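You operate a simulated robot arm through the tools that you are given. There is no shell and no other tool.

The job below is to be done with a simulated robot arm. You get a single attempt, and the scene is never put back.

JOB
Thread the dark bench: clip through disc and eye into the catch, tension knob at 1.

Only the result counts: the job must be done as asked and must still hold three seconds after the hand-in. Knocking over, shifting, dropping, spilling or breaking anything else fails it.

ROBOT AND FRAMES
A 7-joint arm with a two-finger parallel gripper, fixed in place. Base frame: the origin is at the foot of the arm, x ahead of it, y to its left, z up; the work surface is at about z = 0.78. Readings come in m, degrees, newtons and seconds.
With the tool pointing down near the work surface it reaches from about 0.1 to 0.66 m from the base axis. Its first joint turns from -66.0 to 66.0 degrees. Payload 1.57 kg.
Tool frame: the origin (TCP) lies between the finger pads and is the grasp point; the fingertips stand 0.03 m ahead of it; z points along the fingers, y is the line along which they close. Largest opening 0.08 m; finger width 0.017, thickness 0.012; the body of the gripper, 0.04 by 0.082 m, starts 0.08 m behind the TCP.
Orientation is told as [roll, pitch, yaw] about the base's x, y, z axes, in that order, counted from this pose: with the fingers straight down and closing along the base's y, the tool's x points along the base's -x, its y along +y and its z along -z.

CONTROLS
- The arm moves only by the tool play_rows. Its arguments are lists of equal length, an entry for each row: "translation": the shift along the base's x, y, z in m, a list of three; "angular": the turn, a rotation vector about the base's x, y, z in degrees, a list of three; "jaw": the finger opening in m, from 0 to 0.08. In form: {"translation": [[dx, dy, dz], ...], "angular": [[rx, ry, rz], ...], "jaw": [jaw, ...]}. A call has 1 to 20 rows; each row is the pose to reach, as a shift and turn from the pose commanded when the call began. A row lasts 0.2 s, in which the tool goes at most 0.05 m and 8.6 degrees; a call with a longer step from one row to the next is refused whole, and so is a gripper value outside its range. Where a pose cannot be reached the arm comes as near as it can. A force on the tool above 40 N (or 10 N above the force at the start of the call, whichever is more), or a blocked arm, ends the call early, and 0.2 s more pass. Each finger travels about 0.072 m/s and halts on what it meets, pressing with about 20 N; the grip force reading is that of the motor and also rises with nothing between the fingers. The clock runs only during rows and for 0.2 s after the last one: add rows that repeat a pose to give the fingers time. It gives the time, the measured TCP pose, the force on the tool (base axes), the opening and the grip force at its end, in the units of the frame above (readings bear some noise), with the torque about the TCP (base axes, N m) and any sound that the robot's microphone picked up.
- Cameras (640 x 400 px; columns grow to the right, rows downward): "scene" is fixed at [0.0512, 0.4359, 1.4139]; the picture's right is [-0.78, -0.63, 0.00], its down [-0.42, 0.53, -0.74] and it looks along [0.46, -0.58, -0.67] (base axes); focal length 240 px, centre (320, 200). "wrist" rides on the gripper at [0.072, -0.007, -0.122] in the tool frame; the picture's right is [0.09, 1.00, 0.00], its down [-0.84, 0.08, -0.54] and it looks along [-0.54, 0.05, 0.84] (tool axes); focal length 238 px, centre (320, 200). There is no depth. A picture from a camera that has moved, and an enlarged one, comes with that camera's place and axes in the base frame and with its lens.
- snapshot(camera): a new picture of that camera. It takes no simulated time.
- zoom(camera, box): a new picture of the part [left, top, right, bottom] of that camera's present view, enlarged. It takes no simulated time.
- sign_off(): hands the job in; it is judged then, once.

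Places have to be worked out from the pictures, the camera data and where the tool is seen. Open the gripper and draw the arm clear of the work before you hand the job in, unless the task says otherwise.

The tools are called after "Call:" by a JSON object that holds its "op" and its "data". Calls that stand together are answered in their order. play_rows: Moves the arm, as the interface text tells. Its arguments: {"type":"object","properties":{"translation":{"type":"array","items":{"type":"array","items":{"type":"number"}}},"angular":{"type":"array","items":{"type":"array","items":{"type":"number"}}},"jaw":{"type":"array","items":{"type":"number"}}},"required":["translation","angular","jaw"]} The other tools are called the same way: snapshot (camera) takes a picture; zoom (camera, box) takes an enlarged picture of a part of a camera's view; sign_off () hands the job in.

At the start:

```text
t: 0.0
tcp_pos: [0.3592, 0.0625, 1.222]
ee_rot: [-0.1, 0.1, 0.0]
wrist_force: [0.1, 0.4, 0.6]
wrist_torque: [0.01, -0.01, 0.01]
grip_width: 0.0799
grip_force: 0.1
```

scene: 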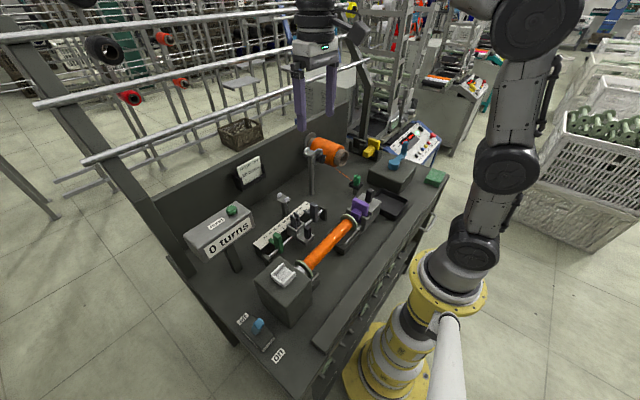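
wrist: 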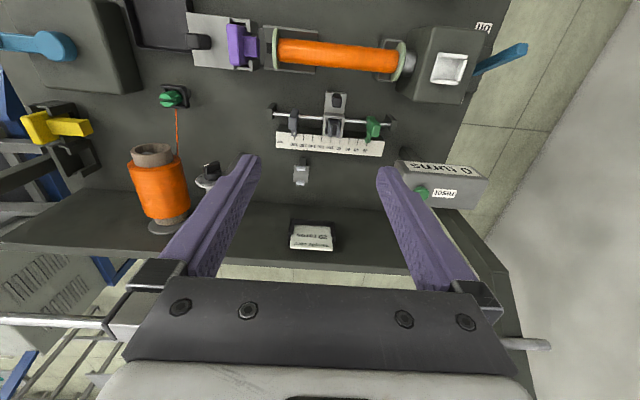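

I start by looking closer at the bench: the spool, clip, disc, eye, catch and knob need identifying.

Call:
{"op": "zoom", "data": {"camera": "scene", "box": [220, 110, 460, 260]}}

Call:
{"op": "zoom", "data": {"camera": "scene", "box": [160, 180, 400, 370]}}

Call:
{"op": "zoom", "data": {"camera": "wrist", "box": [0, 0, 320, 260]}}

Call:
{"op": "zoom", "data": {"camera": "wrist", "box": [180, 0, 540, 260]}}

Call:
{"op": "zoom", "data": {"camera": "scene", "box": [340, 110, 460, 220]}}

Call:
{"op": "zoom", "data": {"camera": "scene", "box": [240, 180, 340, 260]}}

```text
2.67 times, centred on (340, 185) of scene
camera zoom: at [0.0512, 0.4359, 1.4139], right [-0.78, -0.63, 0.0], down [-0.42, 0.53, -0.74], along [0.46, -0.58, -0.67], focal length 639 px, centre (267, 240)
```

zoom: 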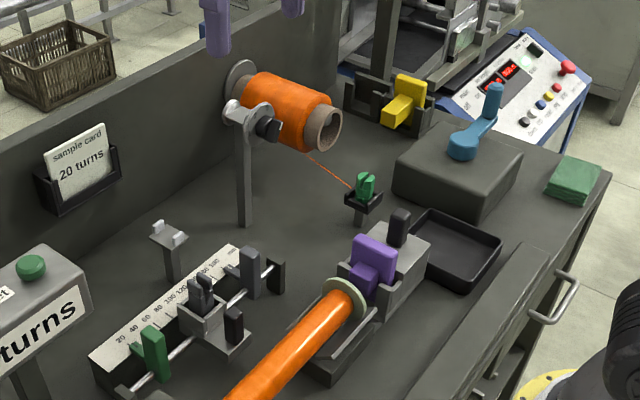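

```text
2.11 times, centred on (280, 275) of scene
camera zoom: at [0.0512, 0.4359, 1.4139], right [-0.78, -0.63, 0.0], down [-0.42, 0.53, -0.74], along [0.46, -0.58, -0.67], focal length 505 px, centre (404, 42)
```

zoom: 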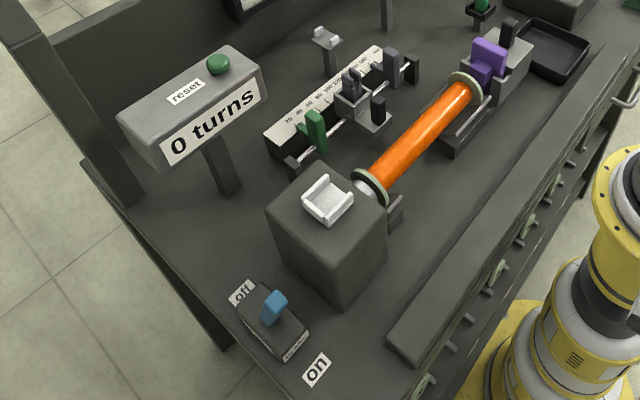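

```text
1.54 times, centred on (160, 130) of wrist
camera zoom: at [0.2879, 0.0558, 1.3434], right [-0.09, 1.0, 0.0], down [0.84, 0.08, 0.54], along [0.54, 0.05, -0.84], focal length 367 px, centre (566, 308)
```

zoom: 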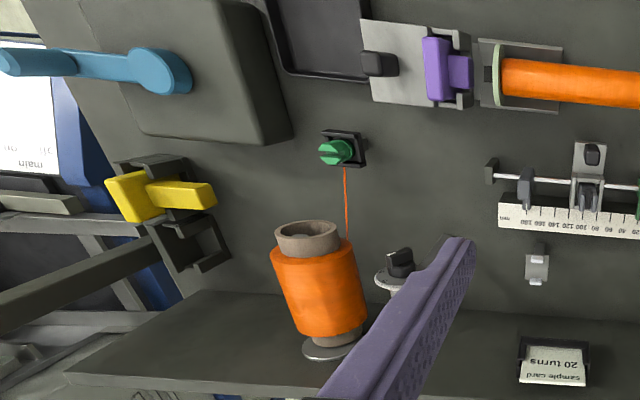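

```text
1.54 times, centred on (360, 130) of wrist
camera zoom: at [0.2879, 0.0558, 1.3434], right [-0.09, 1.0, 0.0], down [0.84, 0.08, 0.54], along [0.54, 0.05, -0.84], focal length 367 px, centre (258, 308)
```

zoom: 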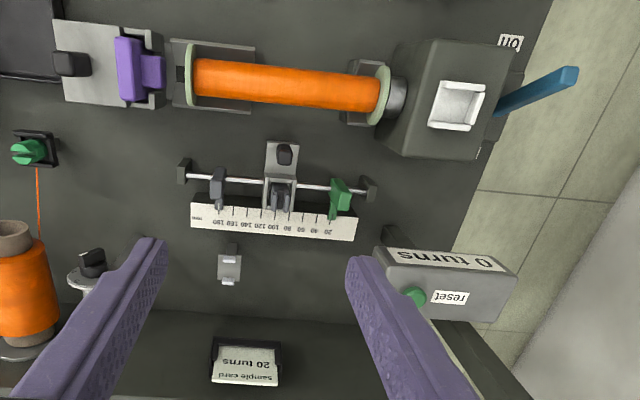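

```text
3.64 times, centred on (400, 165) of scene
camera zoom: at [0.0512, 0.4359, 1.4139], right [-0.78, -0.63, 0.0], down [-0.42, 0.53, -0.74], along [0.46, -0.58, -0.67], focal length 872 px, centre (29, 327)
```

zoom: 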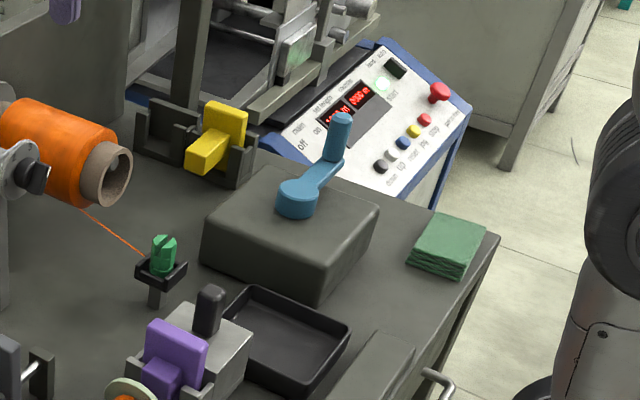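

```text
5.00 times, centred on (290, 220) of scene
camera zoom: at [0.0512, 0.4359, 1.4139], right [-0.78, -0.63, 0.0], down [-0.42, 0.53, -0.74], along [0.46, -0.58, -0.67], focal length 1199 px, centre (470, 100)
```

zoom: 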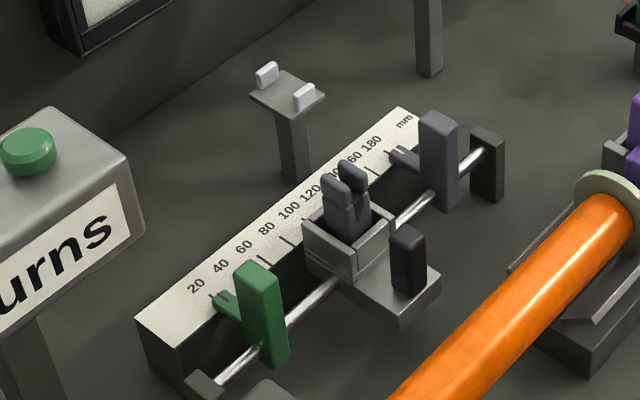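

The dark bench carries a spool, a green clip parked in a small holder at about (0.40, -0.23, 0.85), and a disc with a black knob at about (0.485, -0.114, 0.968). I move the wrist camera nearer for a better look at the knob and disc.

Call:
{"op": "play_rows", "data": {"translation": [[-0.005, -0.03, -0.03], [-0.01, -0.06, -0.06], [-0.015, -0.09, -0.085], [-0.02, -0.12, -0.115], [-0.025, -0.15, -0.145], [-0.03, -0.175, -0.17], [-0.03, -0.175, -0.17]], "angular": [[0, 0, 0], [0, 0, 0], [0, 0, 0], [0, 0, 0], [0, 0, 0], [0, 0, 0], [0, 0, 0]], "jaw": [0.08, 0.08, 0.08, 0.08, 0.08, 0.08, 0.08]}}

Call:
{"op": "snapshot", "data": {"camera": "wrist"}}

Call:
{"op": "zoom", "data": {"camera": "wrist", "box": [240, 140, 400, 260]}}

Call:
{"op": "snapshot", "data": {"camera": "scene"}}

```text
t: 1.6
tcp_pos: [0.3291, -0.1138, 1.0504]
ee_rot: [0.1, 0.0, 0.0]
wrist_force: [-0.1, -0.3, 0.2]
wrist_torque: [0.01, 0.02, 0.01]
grip_width: 0.0803
grip_force: 0.1
```

```text
taken
camera wrist: at [0.2581, -0.1198, 1.1724], right [-0.09, 1.0, 0.0], down [0.84, 0.08, 0.54], along [0.54, 0.05, -0.84], focal length 238 px, centre (320, 200)
```

wrist: 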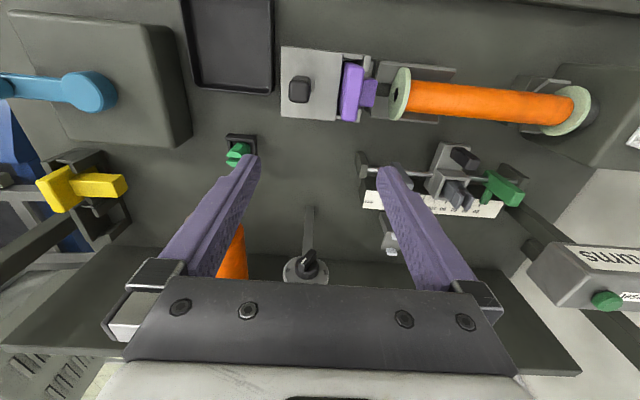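

```text
3.33 times, centred on (320, 200) of wrist
camera zoom: at [0.2581, -0.1198, 1.1724], right [-0.09, 1.0, 0.0], down [0.84, 0.08, 0.54], along [0.54, 0.05, -0.84], focal length 794 px, centre (320, 200)
```

zoom: 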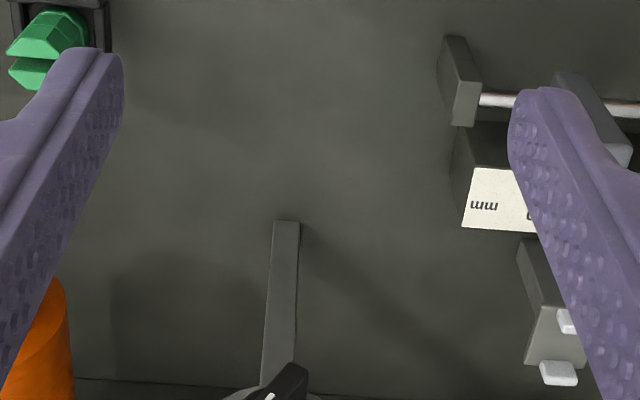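

```text
taken
```

scene: 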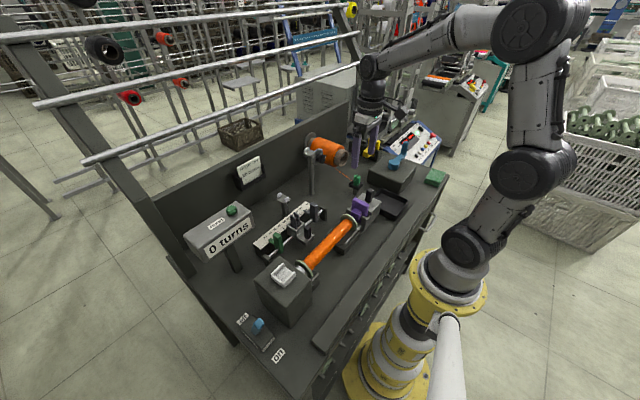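

The knob with a pointer sits at the lower edge of the view; I zoom in there and on the other parts.

Call:
{"op": "zoom", "data": {"camera": "wrist", "box": [274, 236, 338, 284]}}

Call:
{"op": "zoom", "data": {"camera": "wrist", "box": [340, 120, 540, 270]}}

Call:
{"op": "zoom", "data": {"camera": "scene", "box": [296, 125, 366, 195]}}

```text
8.33 times, centred on (306, 260) of wrist
camera zoom: at [0.2581, -0.1198, 1.1724], right [-0.09, 1.0, 0.0], down [0.84, 0.08, 0.54], along [0.54, 0.05, -0.84], focal length 1986 px, centre (437, -300)
```

zoom: 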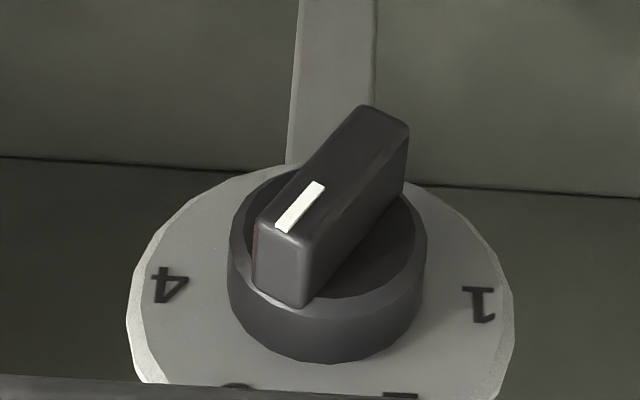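

```text
2.67 times, centred on (440, 195) of wrist
camera zoom: at [0.2581, -0.1198, 1.1724], right [-0.09, 1.0, 0.0], down [0.84, 0.08, 0.54], along [0.54, 0.05, -0.84], focal length 636 px, centre (0, 213)
```

zoom: 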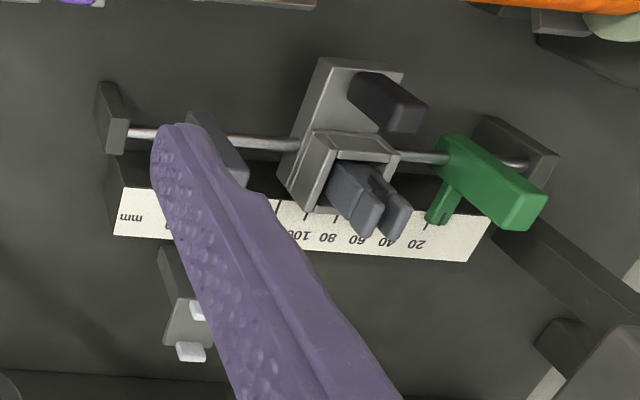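

```text
5.71 times, centred on (331, 160) of scene
camera zoom: at [0.0512, 0.4358, 1.4139], right [-0.78, -0.63, 0.0], down [-0.42, 0.53, -0.74], along [0.46, -0.58, -0.67], focal length 1370 px, centre (257, 429)
```

zoom: 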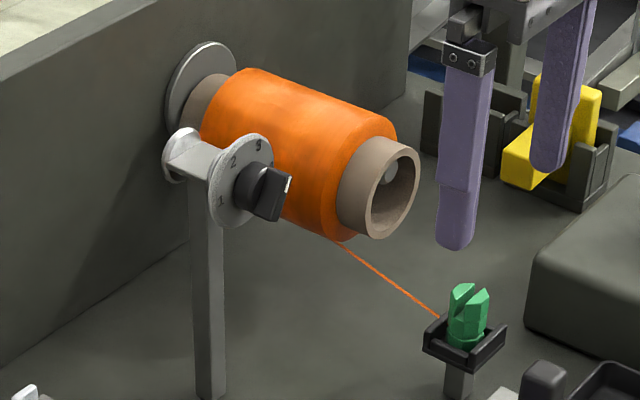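

The knob's pointer stands at 3 (1 is on its +y side, horizontal). Now I move the camera over the carriage and motor block to identify eye and catch.

Call:
{"op": "play_rows", "data": {"translation": [[-0.01, 0.045, 0.0], [-0.02, 0.09, 0.0], [-0.03, 0.135, 0.0], [-0.04, 0.18, 0.0], [-0.05, 0.22, 0.0], [-0.05, 0.22, 0.0]], "angular": [[0, 0, 0], [0, 0, 0], [0, 0, 0], [0, 0, 0], [0, 0, 0], [0, 0, 0]], "jaw": [0.08, 0.08, 0.08, 0.08, 0.08, 0.08]}}

Call:
{"op": "snapshot", "data": {"camera": "wrist"}}

Call:
{"op": "zoom", "data": {"camera": "wrist", "box": [220, 80, 420, 240]}}

Call:
{"op": "zoom", "data": {"camera": "wrist", "box": [400, 0, 600, 140]}}

Call:
{"op": "zoom", "data": {"camera": "scene", "box": [255, 255, 315, 300]}}

```text
t: 3.0
tcp_pos: [0.2809, 0.1087, 1.054]
ee_rot: [0.0, 0.0, 0.1]
wrist_force: [-0.4, 0.6, 0.1]
wrist_torque: [0.0, -0.01, -0.04]
grip_width: 0.0798
grip_force: 0.0
```

```text
taken
camera wrist: at [0.2079, 0.1014, 1.1746], right [-0.09, 1.0, 0.0], down [0.84, 0.08, 0.54], along [0.54, 0.05, -0.84], focal length 238 px, centre (320, 200)
```

wrist: 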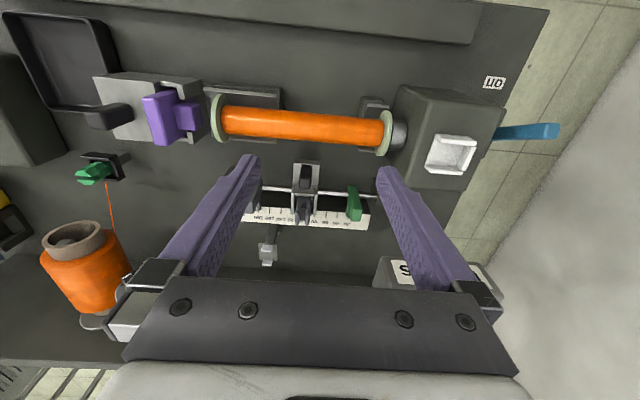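

```text
2.50 times, centred on (320, 160) of wrist
camera zoom: at [0.2079, 0.1014, 1.1746], right [-0.09, 1.0, 0.0], down [0.84, 0.08, 0.54], along [0.54, 0.05, -0.84], focal length 596 px, centre (320, 300)
```

zoom: 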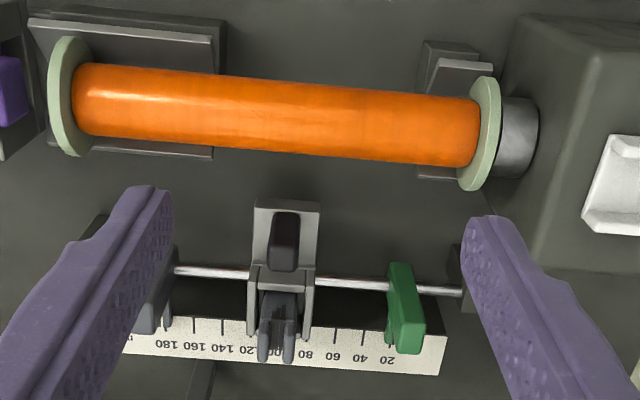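

```text
2.86 times, centred on (500, 70) of wrist
camera zoom: at [0.2079, 0.1014, 1.1746], right [-0.09, 1.0, 0.0], down [0.84, 0.08, 0.54], along [0.54, 0.05, -0.84], focal length 681 px, centre (-194, 571)
```

zoom: 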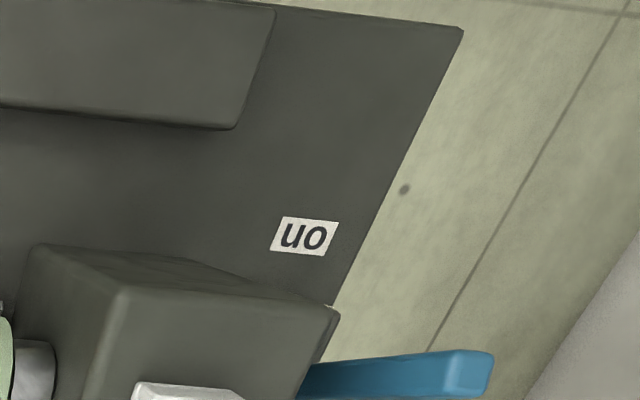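

```text
8.89 times, centred on (285, 278) of scene
camera zoom: at [0.0511, 0.4359, 1.4139], right [-0.78, -0.63, 0.0], down [-0.42, 0.53, -0.74], along [0.46, -0.58, -0.67], focal length 2131 px, centre (631, -489)
```

zoom: 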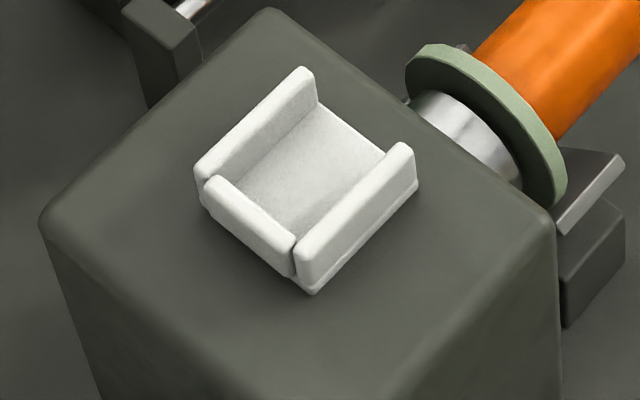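

Zooming harder gives detail, so I inspect the carriage fork, the clip with its holder, the pronged post and the white cradle.

Call:
{"op": "zoom", "data": {"camera": "wrist", "box": [285, 155, 345, 230]}}

Call:
{"op": "zoom", "data": {"camera": "wrist", "box": [70, 140, 140, 190]}}

Call:
{"op": "zoom", "data": {"camera": "wrist", "box": [250, 220, 300, 270]}}

Call:
{"op": "zoom", "data": {"camera": "wrist", "box": [410, 120, 490, 180]}}

Call:
{"op": "zoom", "data": {"camera": "scene", "box": [340, 165, 370, 200]}}

Call:
{"op": "zoom", "data": {"camera": "scene", "box": [270, 190, 330, 250]}}

Call:
{"op": "zoom", "data": {"camera": "scene", "box": [300, 140, 340, 180]}}

```text
5.33 times, centred on (315, 192) of wrist
camera zoom: at [0.2079, 0.1014, 1.1746], right [-0.09, 1.0, 0.0], down [0.84, 0.08, 0.54], along [0.54, 0.05, -0.84], focal length 1271 px, centre (347, 240)
```

zoom: 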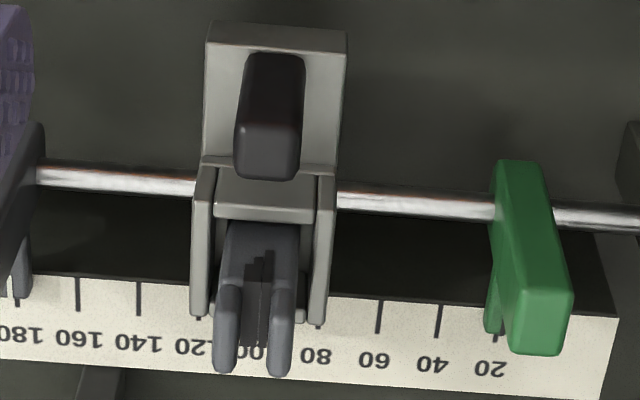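

```text
8.00 times, centred on (105, 165) of wrist
camera zoom: at [0.2079, 0.1014, 1.1746], right [-0.09, 1.0, 0.0], down [0.84, 0.08, 0.54], along [0.54, 0.05, -0.84], focal length 1907 px, centre (2040, 480)
```

zoom: 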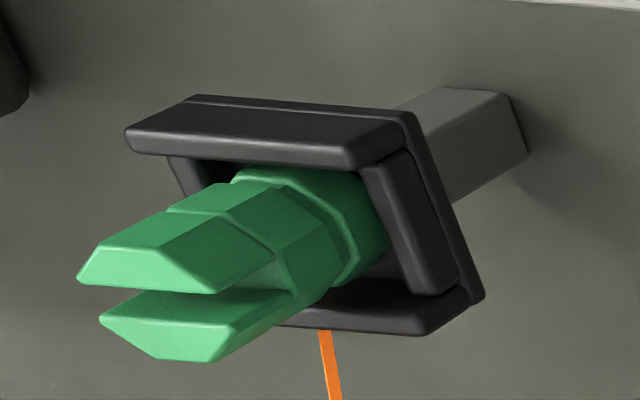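

```text
8.00 times, centred on (275, 245) of wrist
camera zoom: at [0.2079, 0.1014, 1.1746], right [-0.09, 1.0, 0.0], down [0.84, 0.08, 0.54], along [0.54, 0.05, -0.84], focal length 1907 px, centre (680, -160)
```

zoom: 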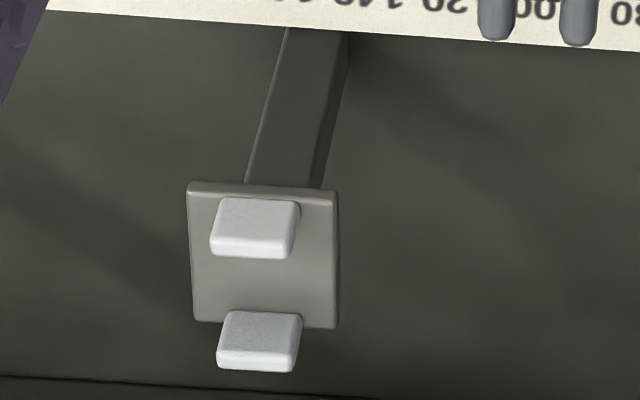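

```text
6.67 times, centred on (450, 150) of wrist
camera zoom: at [0.2079, 0.1014, 1.1746], right [-0.09, 1.0, 0.0], down [0.84, 0.08, 0.54], along [0.54, 0.05, -0.84], focal length 1589 px, centre (-547, 533)
```

zoom: 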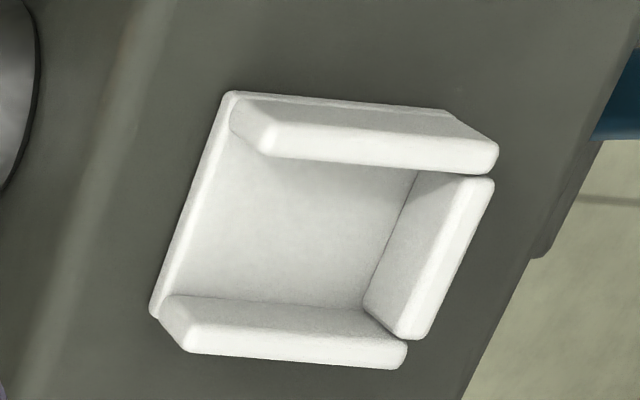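

```text
11.43 times, centred on (355, 182) of scene
camera zoom: at [0.0511, 0.4359, 1.4139], right [-0.78, -0.63, 0.0], down [-0.42, 0.53, -0.74], along [0.46, -0.58, -0.67], focal length 2740 px, centre (-80, 400)
```

zoom: 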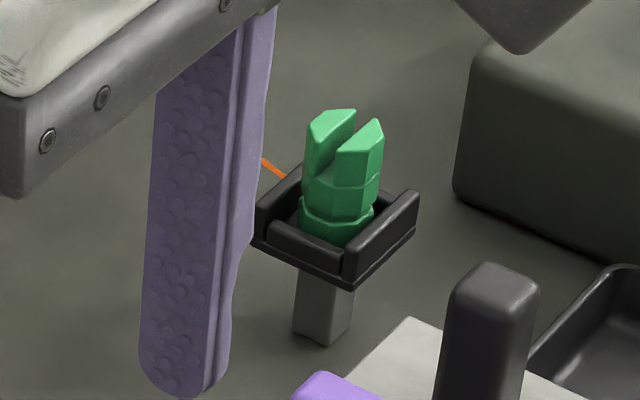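

```text
6.67 times, centred on (300, 220) of scene
camera zoom: at [0.0511, 0.4359, 1.4139], right [-0.78, -0.63, 0.0], down [-0.42, 0.53, -0.74], along [0.46, -0.58, -0.67], focal length 1598 px, centre (453, 67)
```

zoom: 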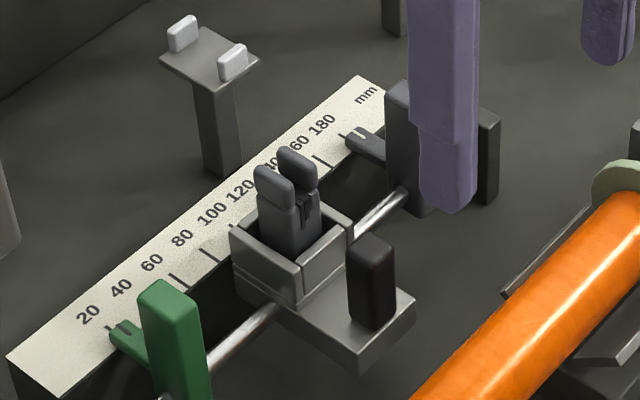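

```text
10.00 times, centred on (320, 160) of scene
camera zoom: at [0.0511, 0.4359, 1.4139], right [-0.78, -0.63, 0.0], down [-0.42, 0.53, -0.74], along [0.46, -0.58, -0.67], focal length 2397 px, centre (320, 600)
```

zoom: 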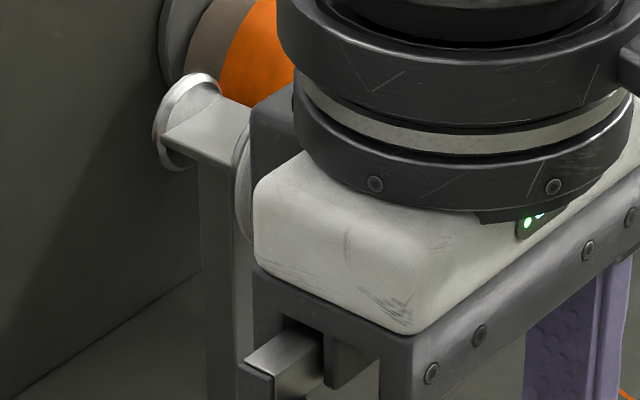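

The clip sits in a black three-walled holder; a white three-walled cradle of the same kind stands on the motor block, and a white two-pronged post stands behind the scale. I tilt the tool forward for a flatter look at the carriage, post and cradle.

Call:
{"op": "play_rows", "data": {"translation": [[-0.008, 0, -0.01], [-0.016, 0, -0.02], [-0.024, 0, -0.03], [-0.032, 0, -0.04], [-0.04, 0, -0.05], [-0.04, 0, -0.05]], "angular": [[0, -8, 0], [0, -16, 0], [0, -24, 0], [0, -32, 0], [0, -40, 0], [0, -40, 0]], "jaw": [0.08, 0.08, 0.08, 0.08, 0.08, 0.08]}}

Call:
{"op": "snapshot", "data": {"camera": "wrist"}}

Call:
{"op": "snapshot", "data": {"camera": "scene"}}

```text
t: 4.4
tcp_pos: [0.2392, 0.1069, 1.0002]
ee_rot: [-0.1, -40.2, 0.2]
wrist_force: [-0.5, -0.7, 1.0]
wrist_torque: [-0.03, -0.03, 0.01]
grip_width: 0.0799
grip_force: 0.1
```

```text
taken
camera wrist: at [0.1058, 0.1006, 1.0473], right [-0.07, 1.0, -0.06], down [0.29, 0.08, 0.95], along [0.95, 0.05, -0.3], focal length 238 px, centre (320, 200)
```

wrist: 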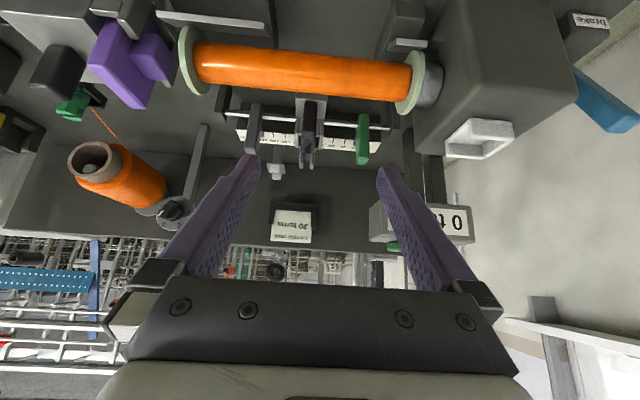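

```text
taken
```

scene: 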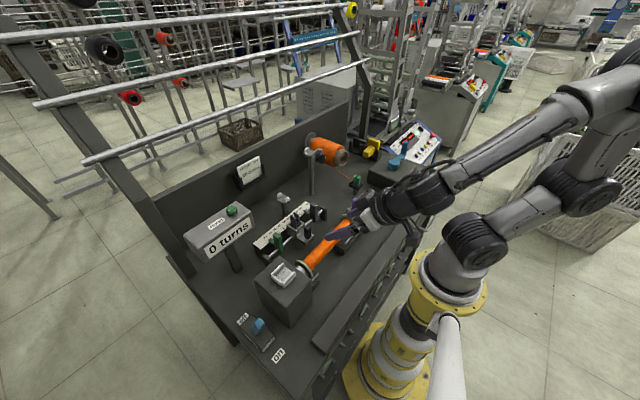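

Call:
{"op": "zoom", "data": {"camera": "wrist", "box": [260, 85, 350, 190]}}

Call:
{"op": "zoom", "data": {"camera": "wrist", "box": [145, 185, 205, 235]}}

Call:
{"op": "zoom", "data": {"camera": "wrist", "box": [420, 90, 540, 180]}}

Call:
{"op": "zoom", "data": {"camera": "wrist", "box": [40, 20, 200, 140]}}

Call:
{"op": "zoom", "data": {"camera": "scene", "box": [300, 135, 340, 175]}}

```text
3.81 times, centred on (305, 138) of wrist
camera zoom: at [0.1058, 0.1006, 1.0473], right [-0.07, 1.0, -0.06], down [0.29, 0.08, 0.95], along [0.95, 0.05, -0.3], focal length 908 px, centre (377, 438)
```

zoom: 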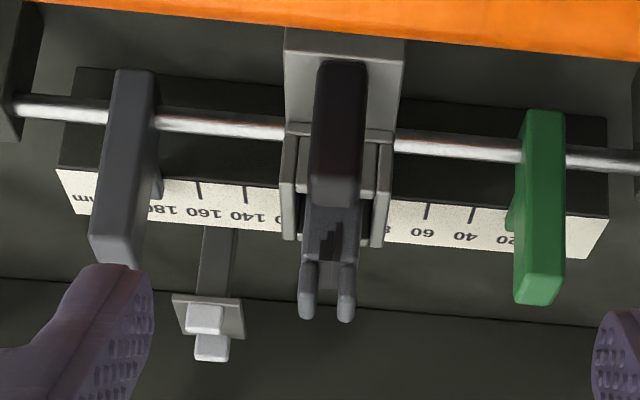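

```text
8.00 times, centred on (175, 210) of wrist
camera zoom: at [0.1058, 0.1006, 1.0473], right [-0.07, 1.0, -0.06], down [0.29, 0.08, 0.95], along [0.95, 0.05, -0.3], focal length 1907 px, centre (1480, 120)
```

zoom: 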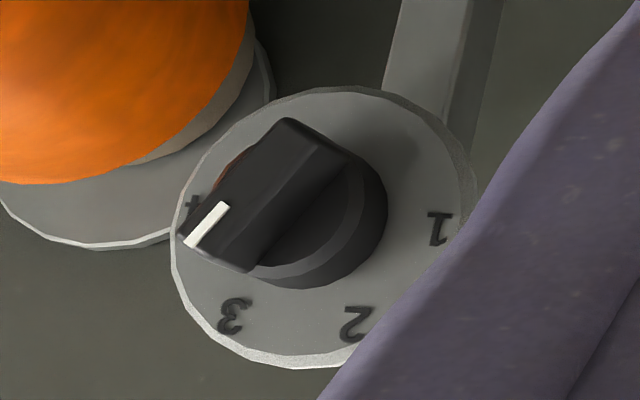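

```text
4.44 times, centred on (480, 135) of wrist
camera zoom: at [0.1058, 0.1006, 1.0473], right [-0.07, 1.0, -0.06], down [0.29, 0.08, 0.95], along [0.95, 0.05, -0.3], focal length 1059 px, centre (-391, 489)
```

zoom: 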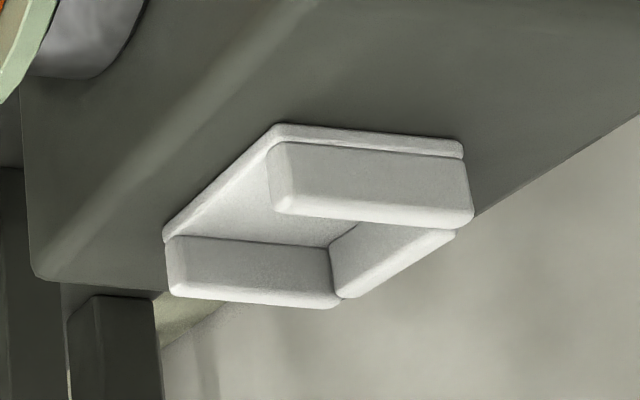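

```text
3.33 times, centred on (120, 80) of wrist
camera zoom: at [0.1058, 0.1006, 1.0473], right [-0.07, 1.0, -0.06], down [0.29, 0.08, 0.95], along [0.95, 0.05, -0.3], focal length 794 px, centre (987, 600)
```

zoom: 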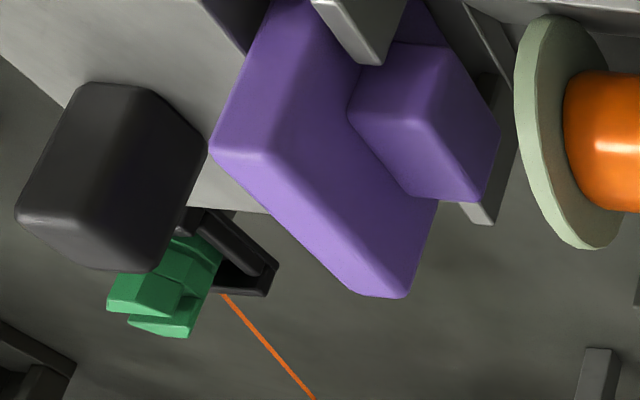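

```text
10.00 times, centred on (320, 155) of scene
camera zoom: at [0.0512, 0.4358, 1.4139], right [-0.78, -0.63, 0.0], down [-0.42, 0.53, -0.74], along [0.46, -0.58, -0.67], focal length 2397 px, centre (320, 650)
```

zoom: 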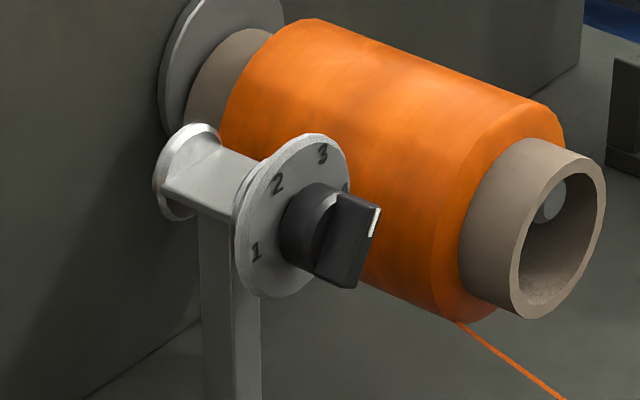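

The knob points to 3 (bar 30° right of up), 1 lies at its +y side. The discs sit near x 0.506–0.551, y -0.12, z 0.965 and the pronged post near (0.53, 0.034, 0.87), so I zoom further on both for their gaps.

Call:
{"op": "zoom", "data": {"camera": "scene", "box": [308, 142, 328, 162]}}

Call:
{"op": "zoom", "data": {"camera": "scene", "box": [274, 188, 294, 208]}}

Call:
{"op": "zoom", "data": {"camera": "scene", "box": [285, 202, 315, 242]}}

Call:
{"op": "zoom", "data": {"camera": "wrist", "box": [290, 95, 330, 175]}}

Call:
{"op": "zoom", "data": {"camera": "wrist", "box": [560, 0, 640, 60]}}

Call:
{"op": "zoom", "data": {"camera": "scene", "box": [355, 130, 445, 190]}}

```text
16.00 times, centred on (318, 152) of scene
camera zoom: at [0.0512, 0.4358, 1.4139], right [-0.78, -0.63, 0.0], down [-0.42, 0.53, -0.74], along [0.46, -0.58, -0.67], focal length 3836 px, centre (352, 968)
```

zoom: 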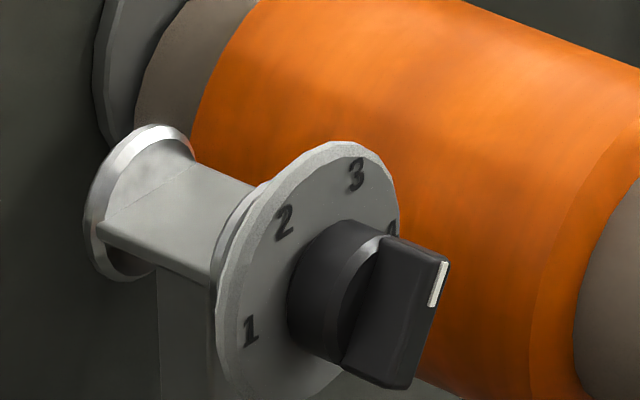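

```text
16.00 times, centred on (284, 198) of scene
camera zoom: at [0.0512, 0.4358, 1.4139], right [-0.78, -0.63, 0.0], down [-0.42, 0.53, -0.74], along [0.46, -0.58, -0.67], focal length 3836 px, centre (896, 232)
```

zoom: 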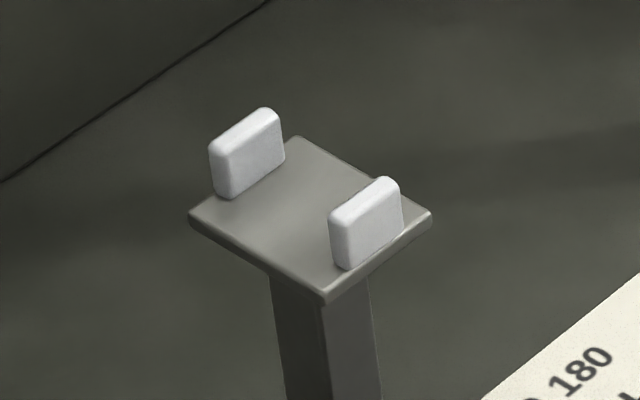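

```text
10.00 times, centred on (300, 222) of scene
camera zoom: at [0.0512, 0.4358, 1.4139], right [-0.78, -0.63, 0.0], down [-0.42, 0.53, -0.74], along [0.46, -0.58, -0.67], focal length 2397 px, centre (520, -20)
```

zoom: 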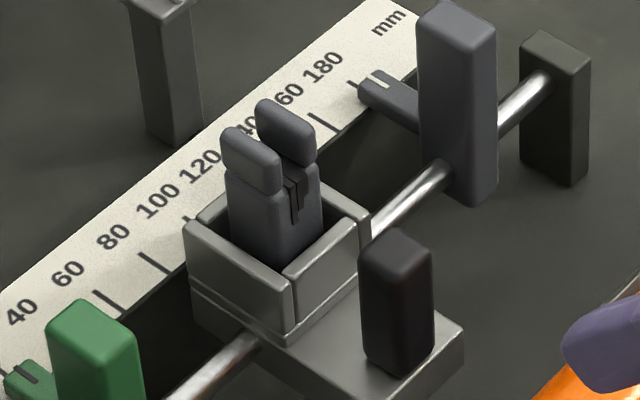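

```text
5.00 times, centred on (310, 135) of wrist
camera zoom: at [0.1058, 0.1006, 1.0473], right [-0.07, 1.0, -0.06], down [0.29, 0.08, 0.95], along [0.95, 0.05, -0.3], focal length 1192 px, centre (370, 525)
```

zoom: 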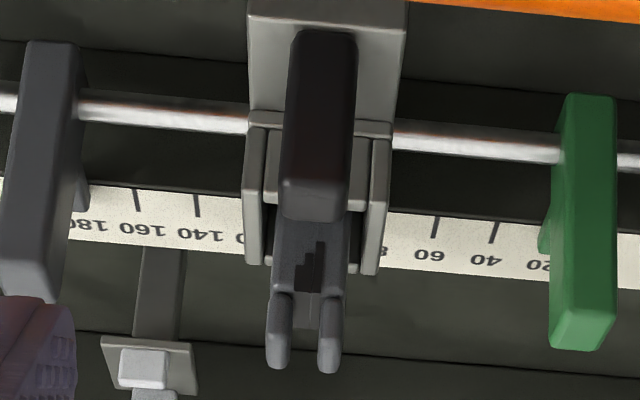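

```text
6.67 times, centred on (600, 30) of wrist
camera zoom: at [0.1058, 0.1006, 1.0473], right [-0.07, 1.0, -0.06], down [0.29, 0.08, 0.95], along [0.95, 0.05, -0.3], focal length 1589 px, centre (-1547, 1333)
```

zoom: 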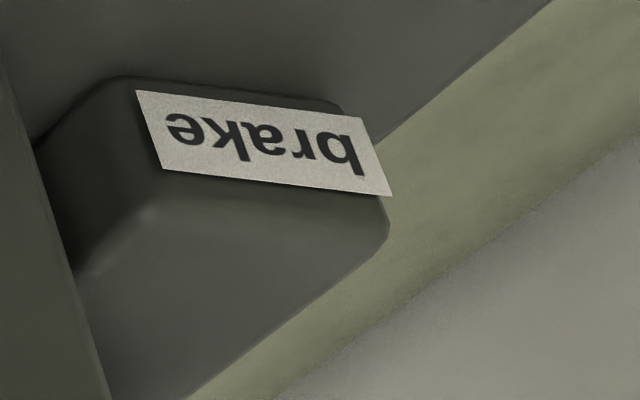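

```text
6.67 times, centred on (400, 160) of scene
camera zoom: at [0.0512, 0.4358, 1.4139], right [-0.78, -0.63, 0.0], down [-0.42, 0.53, -0.74], along [0.46, -0.58, -0.67], focal length 1598 px, centre (-213, 467)
```

zoom: 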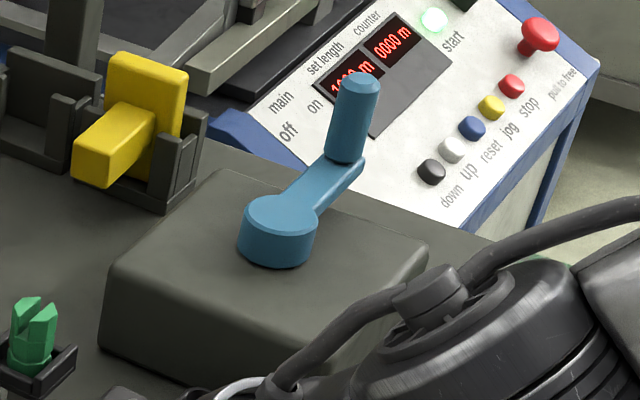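

The carriage holds a fork inside a small box at about (0.418, 0.094, 0.89); the white cradle is at about (0.296, 0.258, 0.915). I take a look from straight above to see which of them can accept the clip.

Call:
{"op": "play_rows", "data": {"translation": [[0.0, 0, 0.02], [0.01, 0, 0.04], [0.03, 0, 0.06], [0.05, 0, 0.07], [0.08, 0, 0.07], [0.11, 0, 0.07], [0.14, 0, 0.07], [0.16, -0.01, 0.07], [0.175, -0.01, 0.07], [0.18, -0.01, 0.07], [0.18, -0.01, 0.07]], "angular": [[0, 8, 0], [0, 16, 0], [0, 24, 0], [0, 32, 0], [0, 40, 0], [0, 48, 0], [0, 56, 0], [0, 64, 0], [0, 70, 0], [0, 73, 0], [0, 73, 0]], "jaw": [0.08, 0.08, 0.08, 0.08, 0.08, 0.08, 0.08, 0.08, 0.08, 0.08, 0.08]}}

Call:
{"op": "snapshot", "data": {"camera": "wrist"}}

Call:
{"op": "zoom", "data": {"camera": "wrist", "box": [270, 140, 370, 240]}}

```text
t: 6.8
tcp_pos: [0.4199, 0.0977, 1.0721]
ee_rot: [0.0, 33.1, 0.0]
wrist_force: [1.0, 0.2, 0.4]
wrist_torque: [0.03, 0.02, 0.03]
grip_width: 0.08
grip_force: 0.1
```

```text
taken
camera wrist: at [0.4258, 0.0908, 1.2129], right [-0.08, 1.0, 0.05], down [1.0, 0.08, 0.0], along [-0.01, 0.05, -1.0], focal length 238 px, centre (320, 200)
```

wrist: 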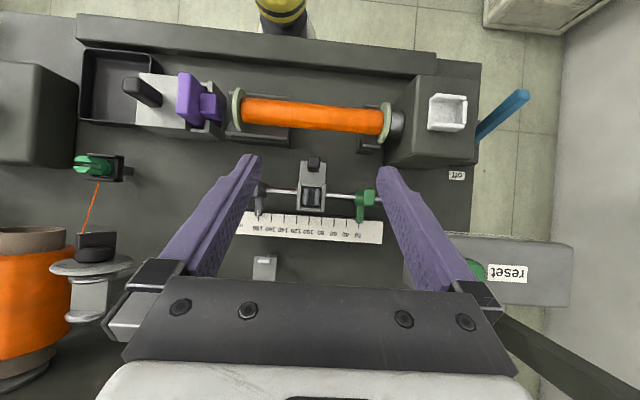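

```text
4.00 times, centred on (320, 190) of wrist
camera zoom: at [0.4258, 0.0908, 1.2129], right [-0.08, 1.0, 0.05], down [1.0, 0.08, 0.0], along [-0.01, 0.05, -1.0], focal length 953 px, centre (320, 240)
```

zoom: 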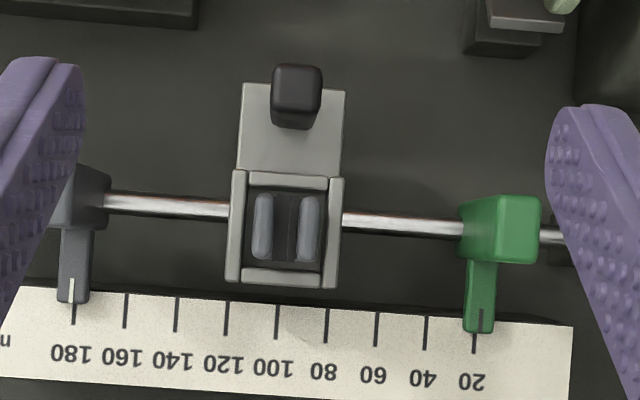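

From above, the carriage box is closed on four sides and filled by its fork, so it can't take the clip; the white three-walled cradle is the catch and the white-pronged post the eye. I measure eye, disc, clip and cradle from this view.

Call:
{"op": "zoom", "data": {"camera": "wrist", "box": [245, 245, 285, 283]}}

Call:
{"op": "zoom", "data": {"camera": "wrist", "box": [60, 140, 140, 200]}}

Call:
{"op": "zoom", "data": {"camera": "wrist", "box": [40, 220, 150, 330]}}

Call:
{"op": "zoom", "data": {"camera": "wrist", "box": [410, 80, 480, 140]}}

```text
10.53 times, centred on (265, 264) of wrist
camera zoom: at [0.4258, 0.0908, 1.2129], right [-0.08, 1.0, 0.05], down [1.0, 0.08, 0.0], along [-0.01, 0.05, -1.0], focal length 2509 px, centre (899, -474)
```

zoom: 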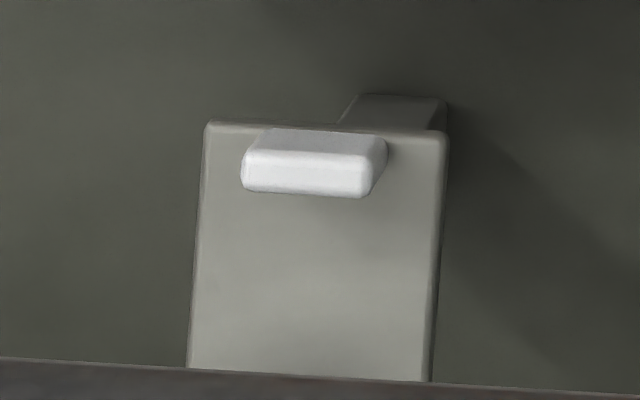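

```text
6.67 times, centred on (100, 170) of wrist
camera zoom: at [0.4258, 0.0908, 1.2129], right [-0.08, 1.0, 0.05], down [1.0, 0.08, 0.0], along [-0.01, 0.05, -1.0], focal length 1589 px, centre (1787, 400)
```

zoom: 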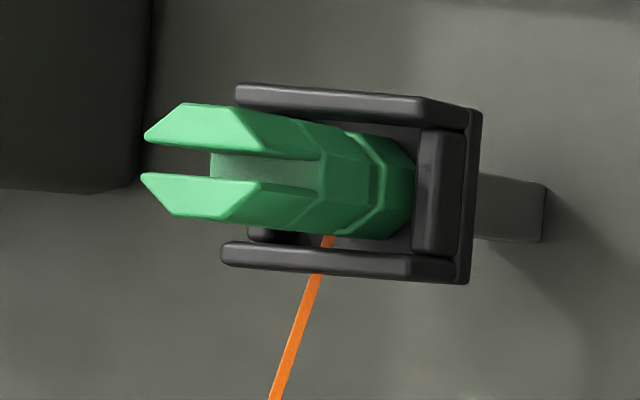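

```text
3.64 times, centred on (95, 275) of wrist
camera zoom: at [0.4258, 0.0908, 1.2129], right [-0.08, 1.0, 0.05], down [1.0, 0.08, 0.0], along [-0.01, 0.05, -1.0], focal length 867 px, centre (1138, -73)
```

zoom: 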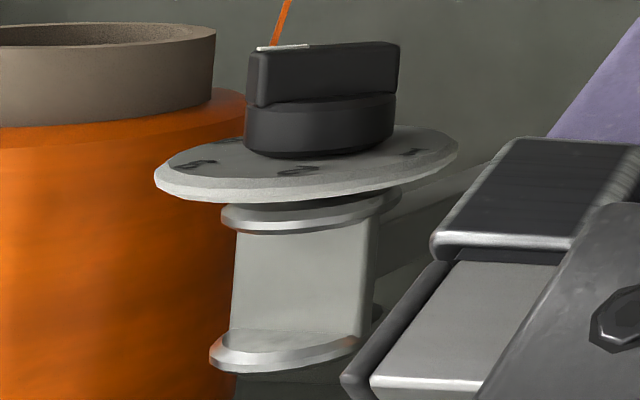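

```text
6.67 times, centred on (445, 110) of wrist
camera zoom: at [0.4258, 0.0908, 1.2129], right [-0.08, 1.0, 0.05], down [1.0, 0.08, 0.0], along [-0.01, 0.05, -1.0], focal length 1589 px, centre (-513, 800)
```

zoom: 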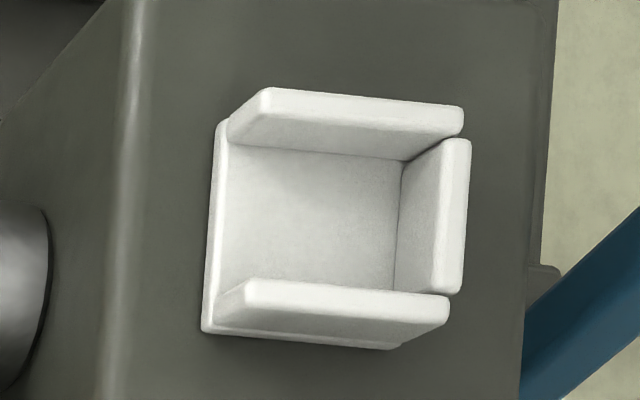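

The disc unit (dial disc with two flanges behind it, thread seat at about x 0.52–0.555, y -0.114), eye (gap between prongs, centre x≈0.53, y≈0.035) and cradle are clear now. Next I get a frontal view of the knob to fix its axis before turning it.

Call:
{"op": "play_rows", "data": {"translation": [[-0.02, -0.02, 0], [-0.04, -0.04, 0], [-0.06, -0.06, 0], [-0.08, -0.085, 0], [-0.1, -0.11, 0], [-0.12, -0.135, -0.01], [-0.14, -0.16, -0.03], [-0.16, -0.185, -0.05], [-0.18, -0.21, -0.07], [-0.18, -0.213, -0.08], [-0.18, -0.213, -0.08]], "angular": [[0, -8, 0], [0, -16, 0], [0, -24, 0], [0, -32, 0], [0, -40, 0], [0, -48, 0], [0, -56, 0], [0, -64, 0], [0, -70, 0], [0, -73, 0], [0, -73, 0]], "jaw": [0.08, 0.08, 0.08, 0.08, 0.08, 0.08, 0.08, 0.08, 0.08, 0.08, 0.08]}}

Call:
{"op": "snapshot", "data": {"camera": "wrist"}}

Call:
{"op": "zoom", "data": {"camera": "wrist", "box": [280, 195, 360, 255]}}

Call:
{"op": "zoom", "data": {"camera": "wrist", "box": [200, 100, 300, 200]}}

```text
t: 9.2
tcp_pos: [0.2407, -0.115, 0.9913]
ee_rot: [0.0, -40.0, 0.0]
wrist_force: [-0.3, -0.2, -0.5]
wrist_torque: [0.01, 0.02, 0.01]
grip_width: 0.0799
grip_force: 0.0
```

```text
taken
camera wrist: at [0.1066, -0.1216, 1.0381], right [-0.07, 1.0, -0.06], down [0.29, 0.08, 0.95], along [0.95, 0.05, -0.3], focal length 238 px, centre (320, 200)
```

wrist: 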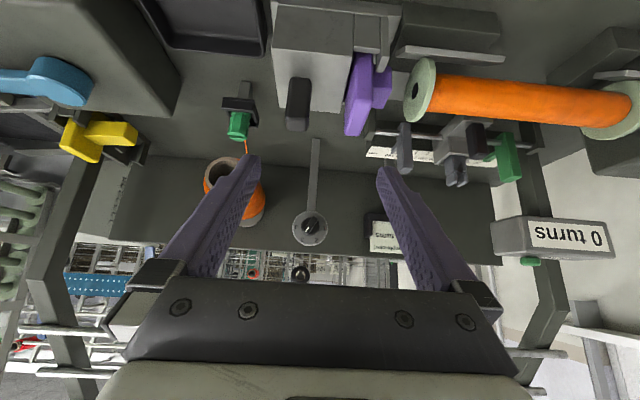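

```text
6.67 times, centred on (320, 225) of wrist
camera zoom: at [0.1066, -0.1216, 1.0381], right [-0.07, 1.0, -0.06], down [0.29, 0.08, 0.95], along [0.95, 0.05, -0.3], focal length 1589 px, centre (320, 33)
```

zoom: 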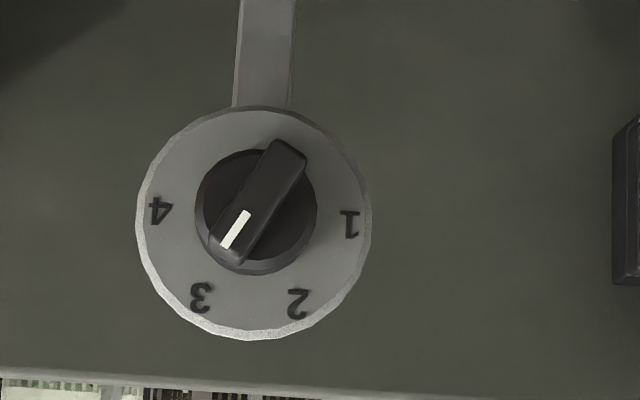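

```text
4.00 times, centred on (250, 150) of wrist
camera zoom: at [0.1066, -0.1216, 1.0381], right [-0.07, 1.0, -0.06], down [0.29, 0.08, 0.95], along [0.95, 0.05, -0.3], focal length 953 px, centre (600, 400)
```

zoom: 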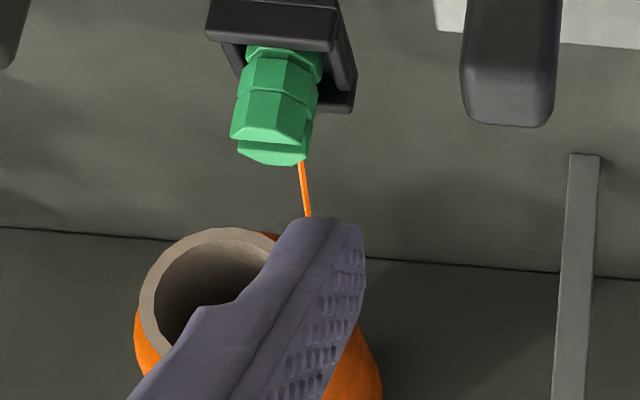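

The frontal view confirms pointer at 3, with the knob axis at about y=-0.1145, z=0.965 and the bar spanning x 0.477–0.492. I close the fingers, stand the tool upright and go above the -y side of the knob to push the bar round.

Call:
{"op": "play_rows", "data": {"translation": [[0.0, -0.005, 0.03], [0.02, -0.015, 0.06], [0.06, -0.025, 0.075], [0.1, -0.04, 0.08], [0.145, -0.05, 0.08], [0.19, -0.05, 0.08], [0.239, -0.05, 0.08], [0.239, -0.05, 0.08], [0.239, -0.05, 0.08]], "angular": [[0, 8, 0], [0, 16, 0], [0, 24, 0], [0, 32, 0], [0, 40, 0], [0, 40, 0], [0, 40, 0], [0, 40, 0], [0, 40, 0]], "jaw": [0.06, 0.04, 0.02, 0.0, 0.0, 0.0, 0.0, 0.0, 0.0]}}

Call:
{"op": "snapshot", "data": {"camera": "wrist"}}

Call:
{"op": "zoom", "data": {"camera": "scene", "box": [290, 100, 370, 180]}}

```text
t: 11.2
tcp_pos: [0.4826, -0.1675, 1.0741]
ee_rot: [0.0, 0.0, 0.0]
wrist_force: [0.4, -0.2, 0.3]
wrist_torque: [-0.02, -0.02, -0.02]
grip_width: 0.0001
grip_force: 19.7
```

```text
taken
camera wrist: at [0.41, -0.1742, 1.1945], right [-0.09, 1.0, 0.0], down [0.84, 0.08, 0.54], along [0.54, 0.05, -0.84], focal length 238 px, centre (320, 200)
```

wrist: 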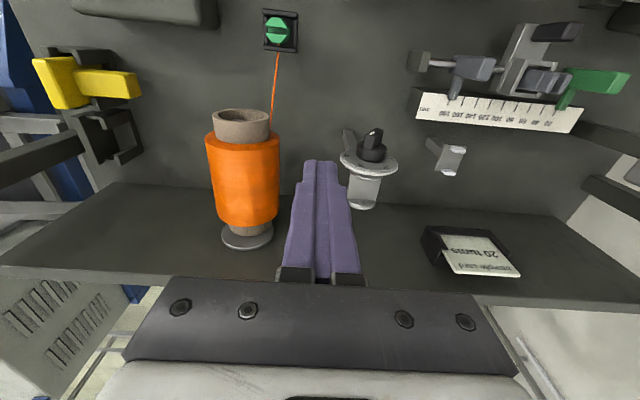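

```text
5.00 times, centred on (330, 140) of scene
camera zoom: at [0.0512, 0.4359, 1.4139], right [-0.78, -0.63, 0.0], down [-0.42, 0.53, -0.74], along [0.46, -0.58, -0.67], focal length 1199 px, centre (270, 500)
```

zoom: 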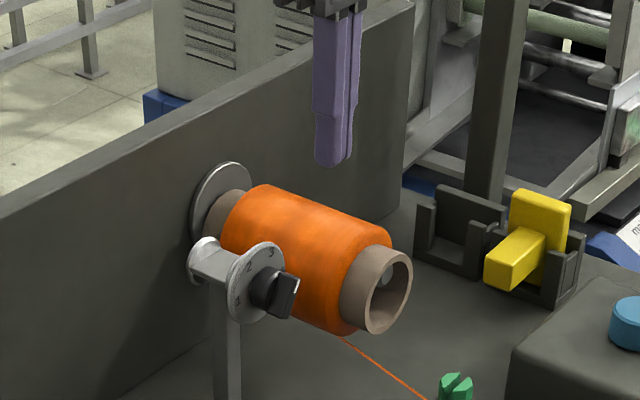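

The tool stands beside the knob. I refine the clip and knob positions from this near-vertical view.

Call:
{"op": "zoom", "data": {"camera": "wrist", "box": [335, 115, 415, 215]}}

Call:
{"op": "zoom", "data": {"camera": "wrist", "box": [254, 0, 304, 60]}}

```text
4.00 times, centred on (375, 165) of wrist
camera zoom: at [0.41, -0.1742, 1.1945], right [-0.09, 1.0, 0.0], down [0.84, 0.08, 0.54], along [0.54, 0.05, -0.84], focal length 953 px, centre (100, 340)
```

zoom: 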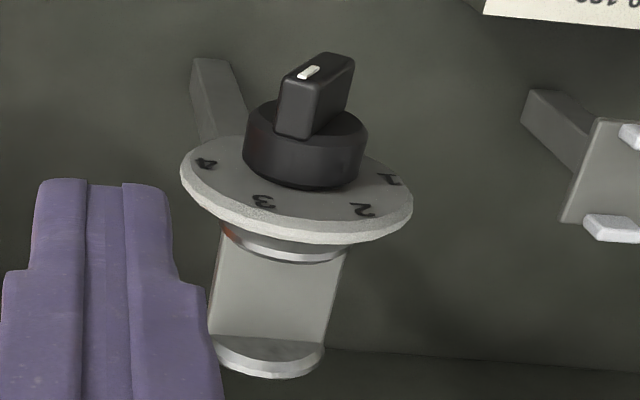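

```text
6.67 times, centred on (279, 30) of wrist
camera zoom: at [0.41, -0.1742, 1.1945], right [-0.09, 1.0, 0.0], down [0.84, 0.08, 0.54], along [0.54, 0.05, -0.84], focal length 1589 px, centre (593, 1333)
```

zoom: 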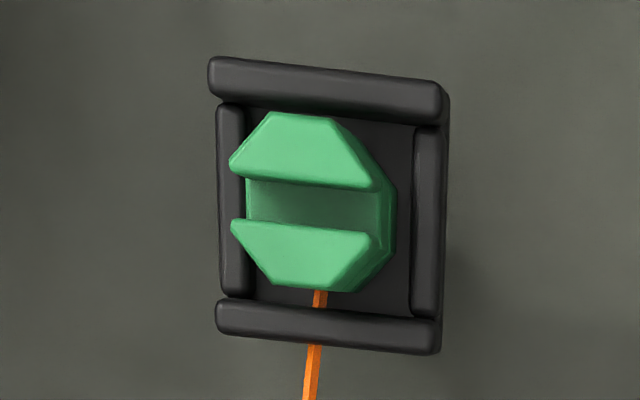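

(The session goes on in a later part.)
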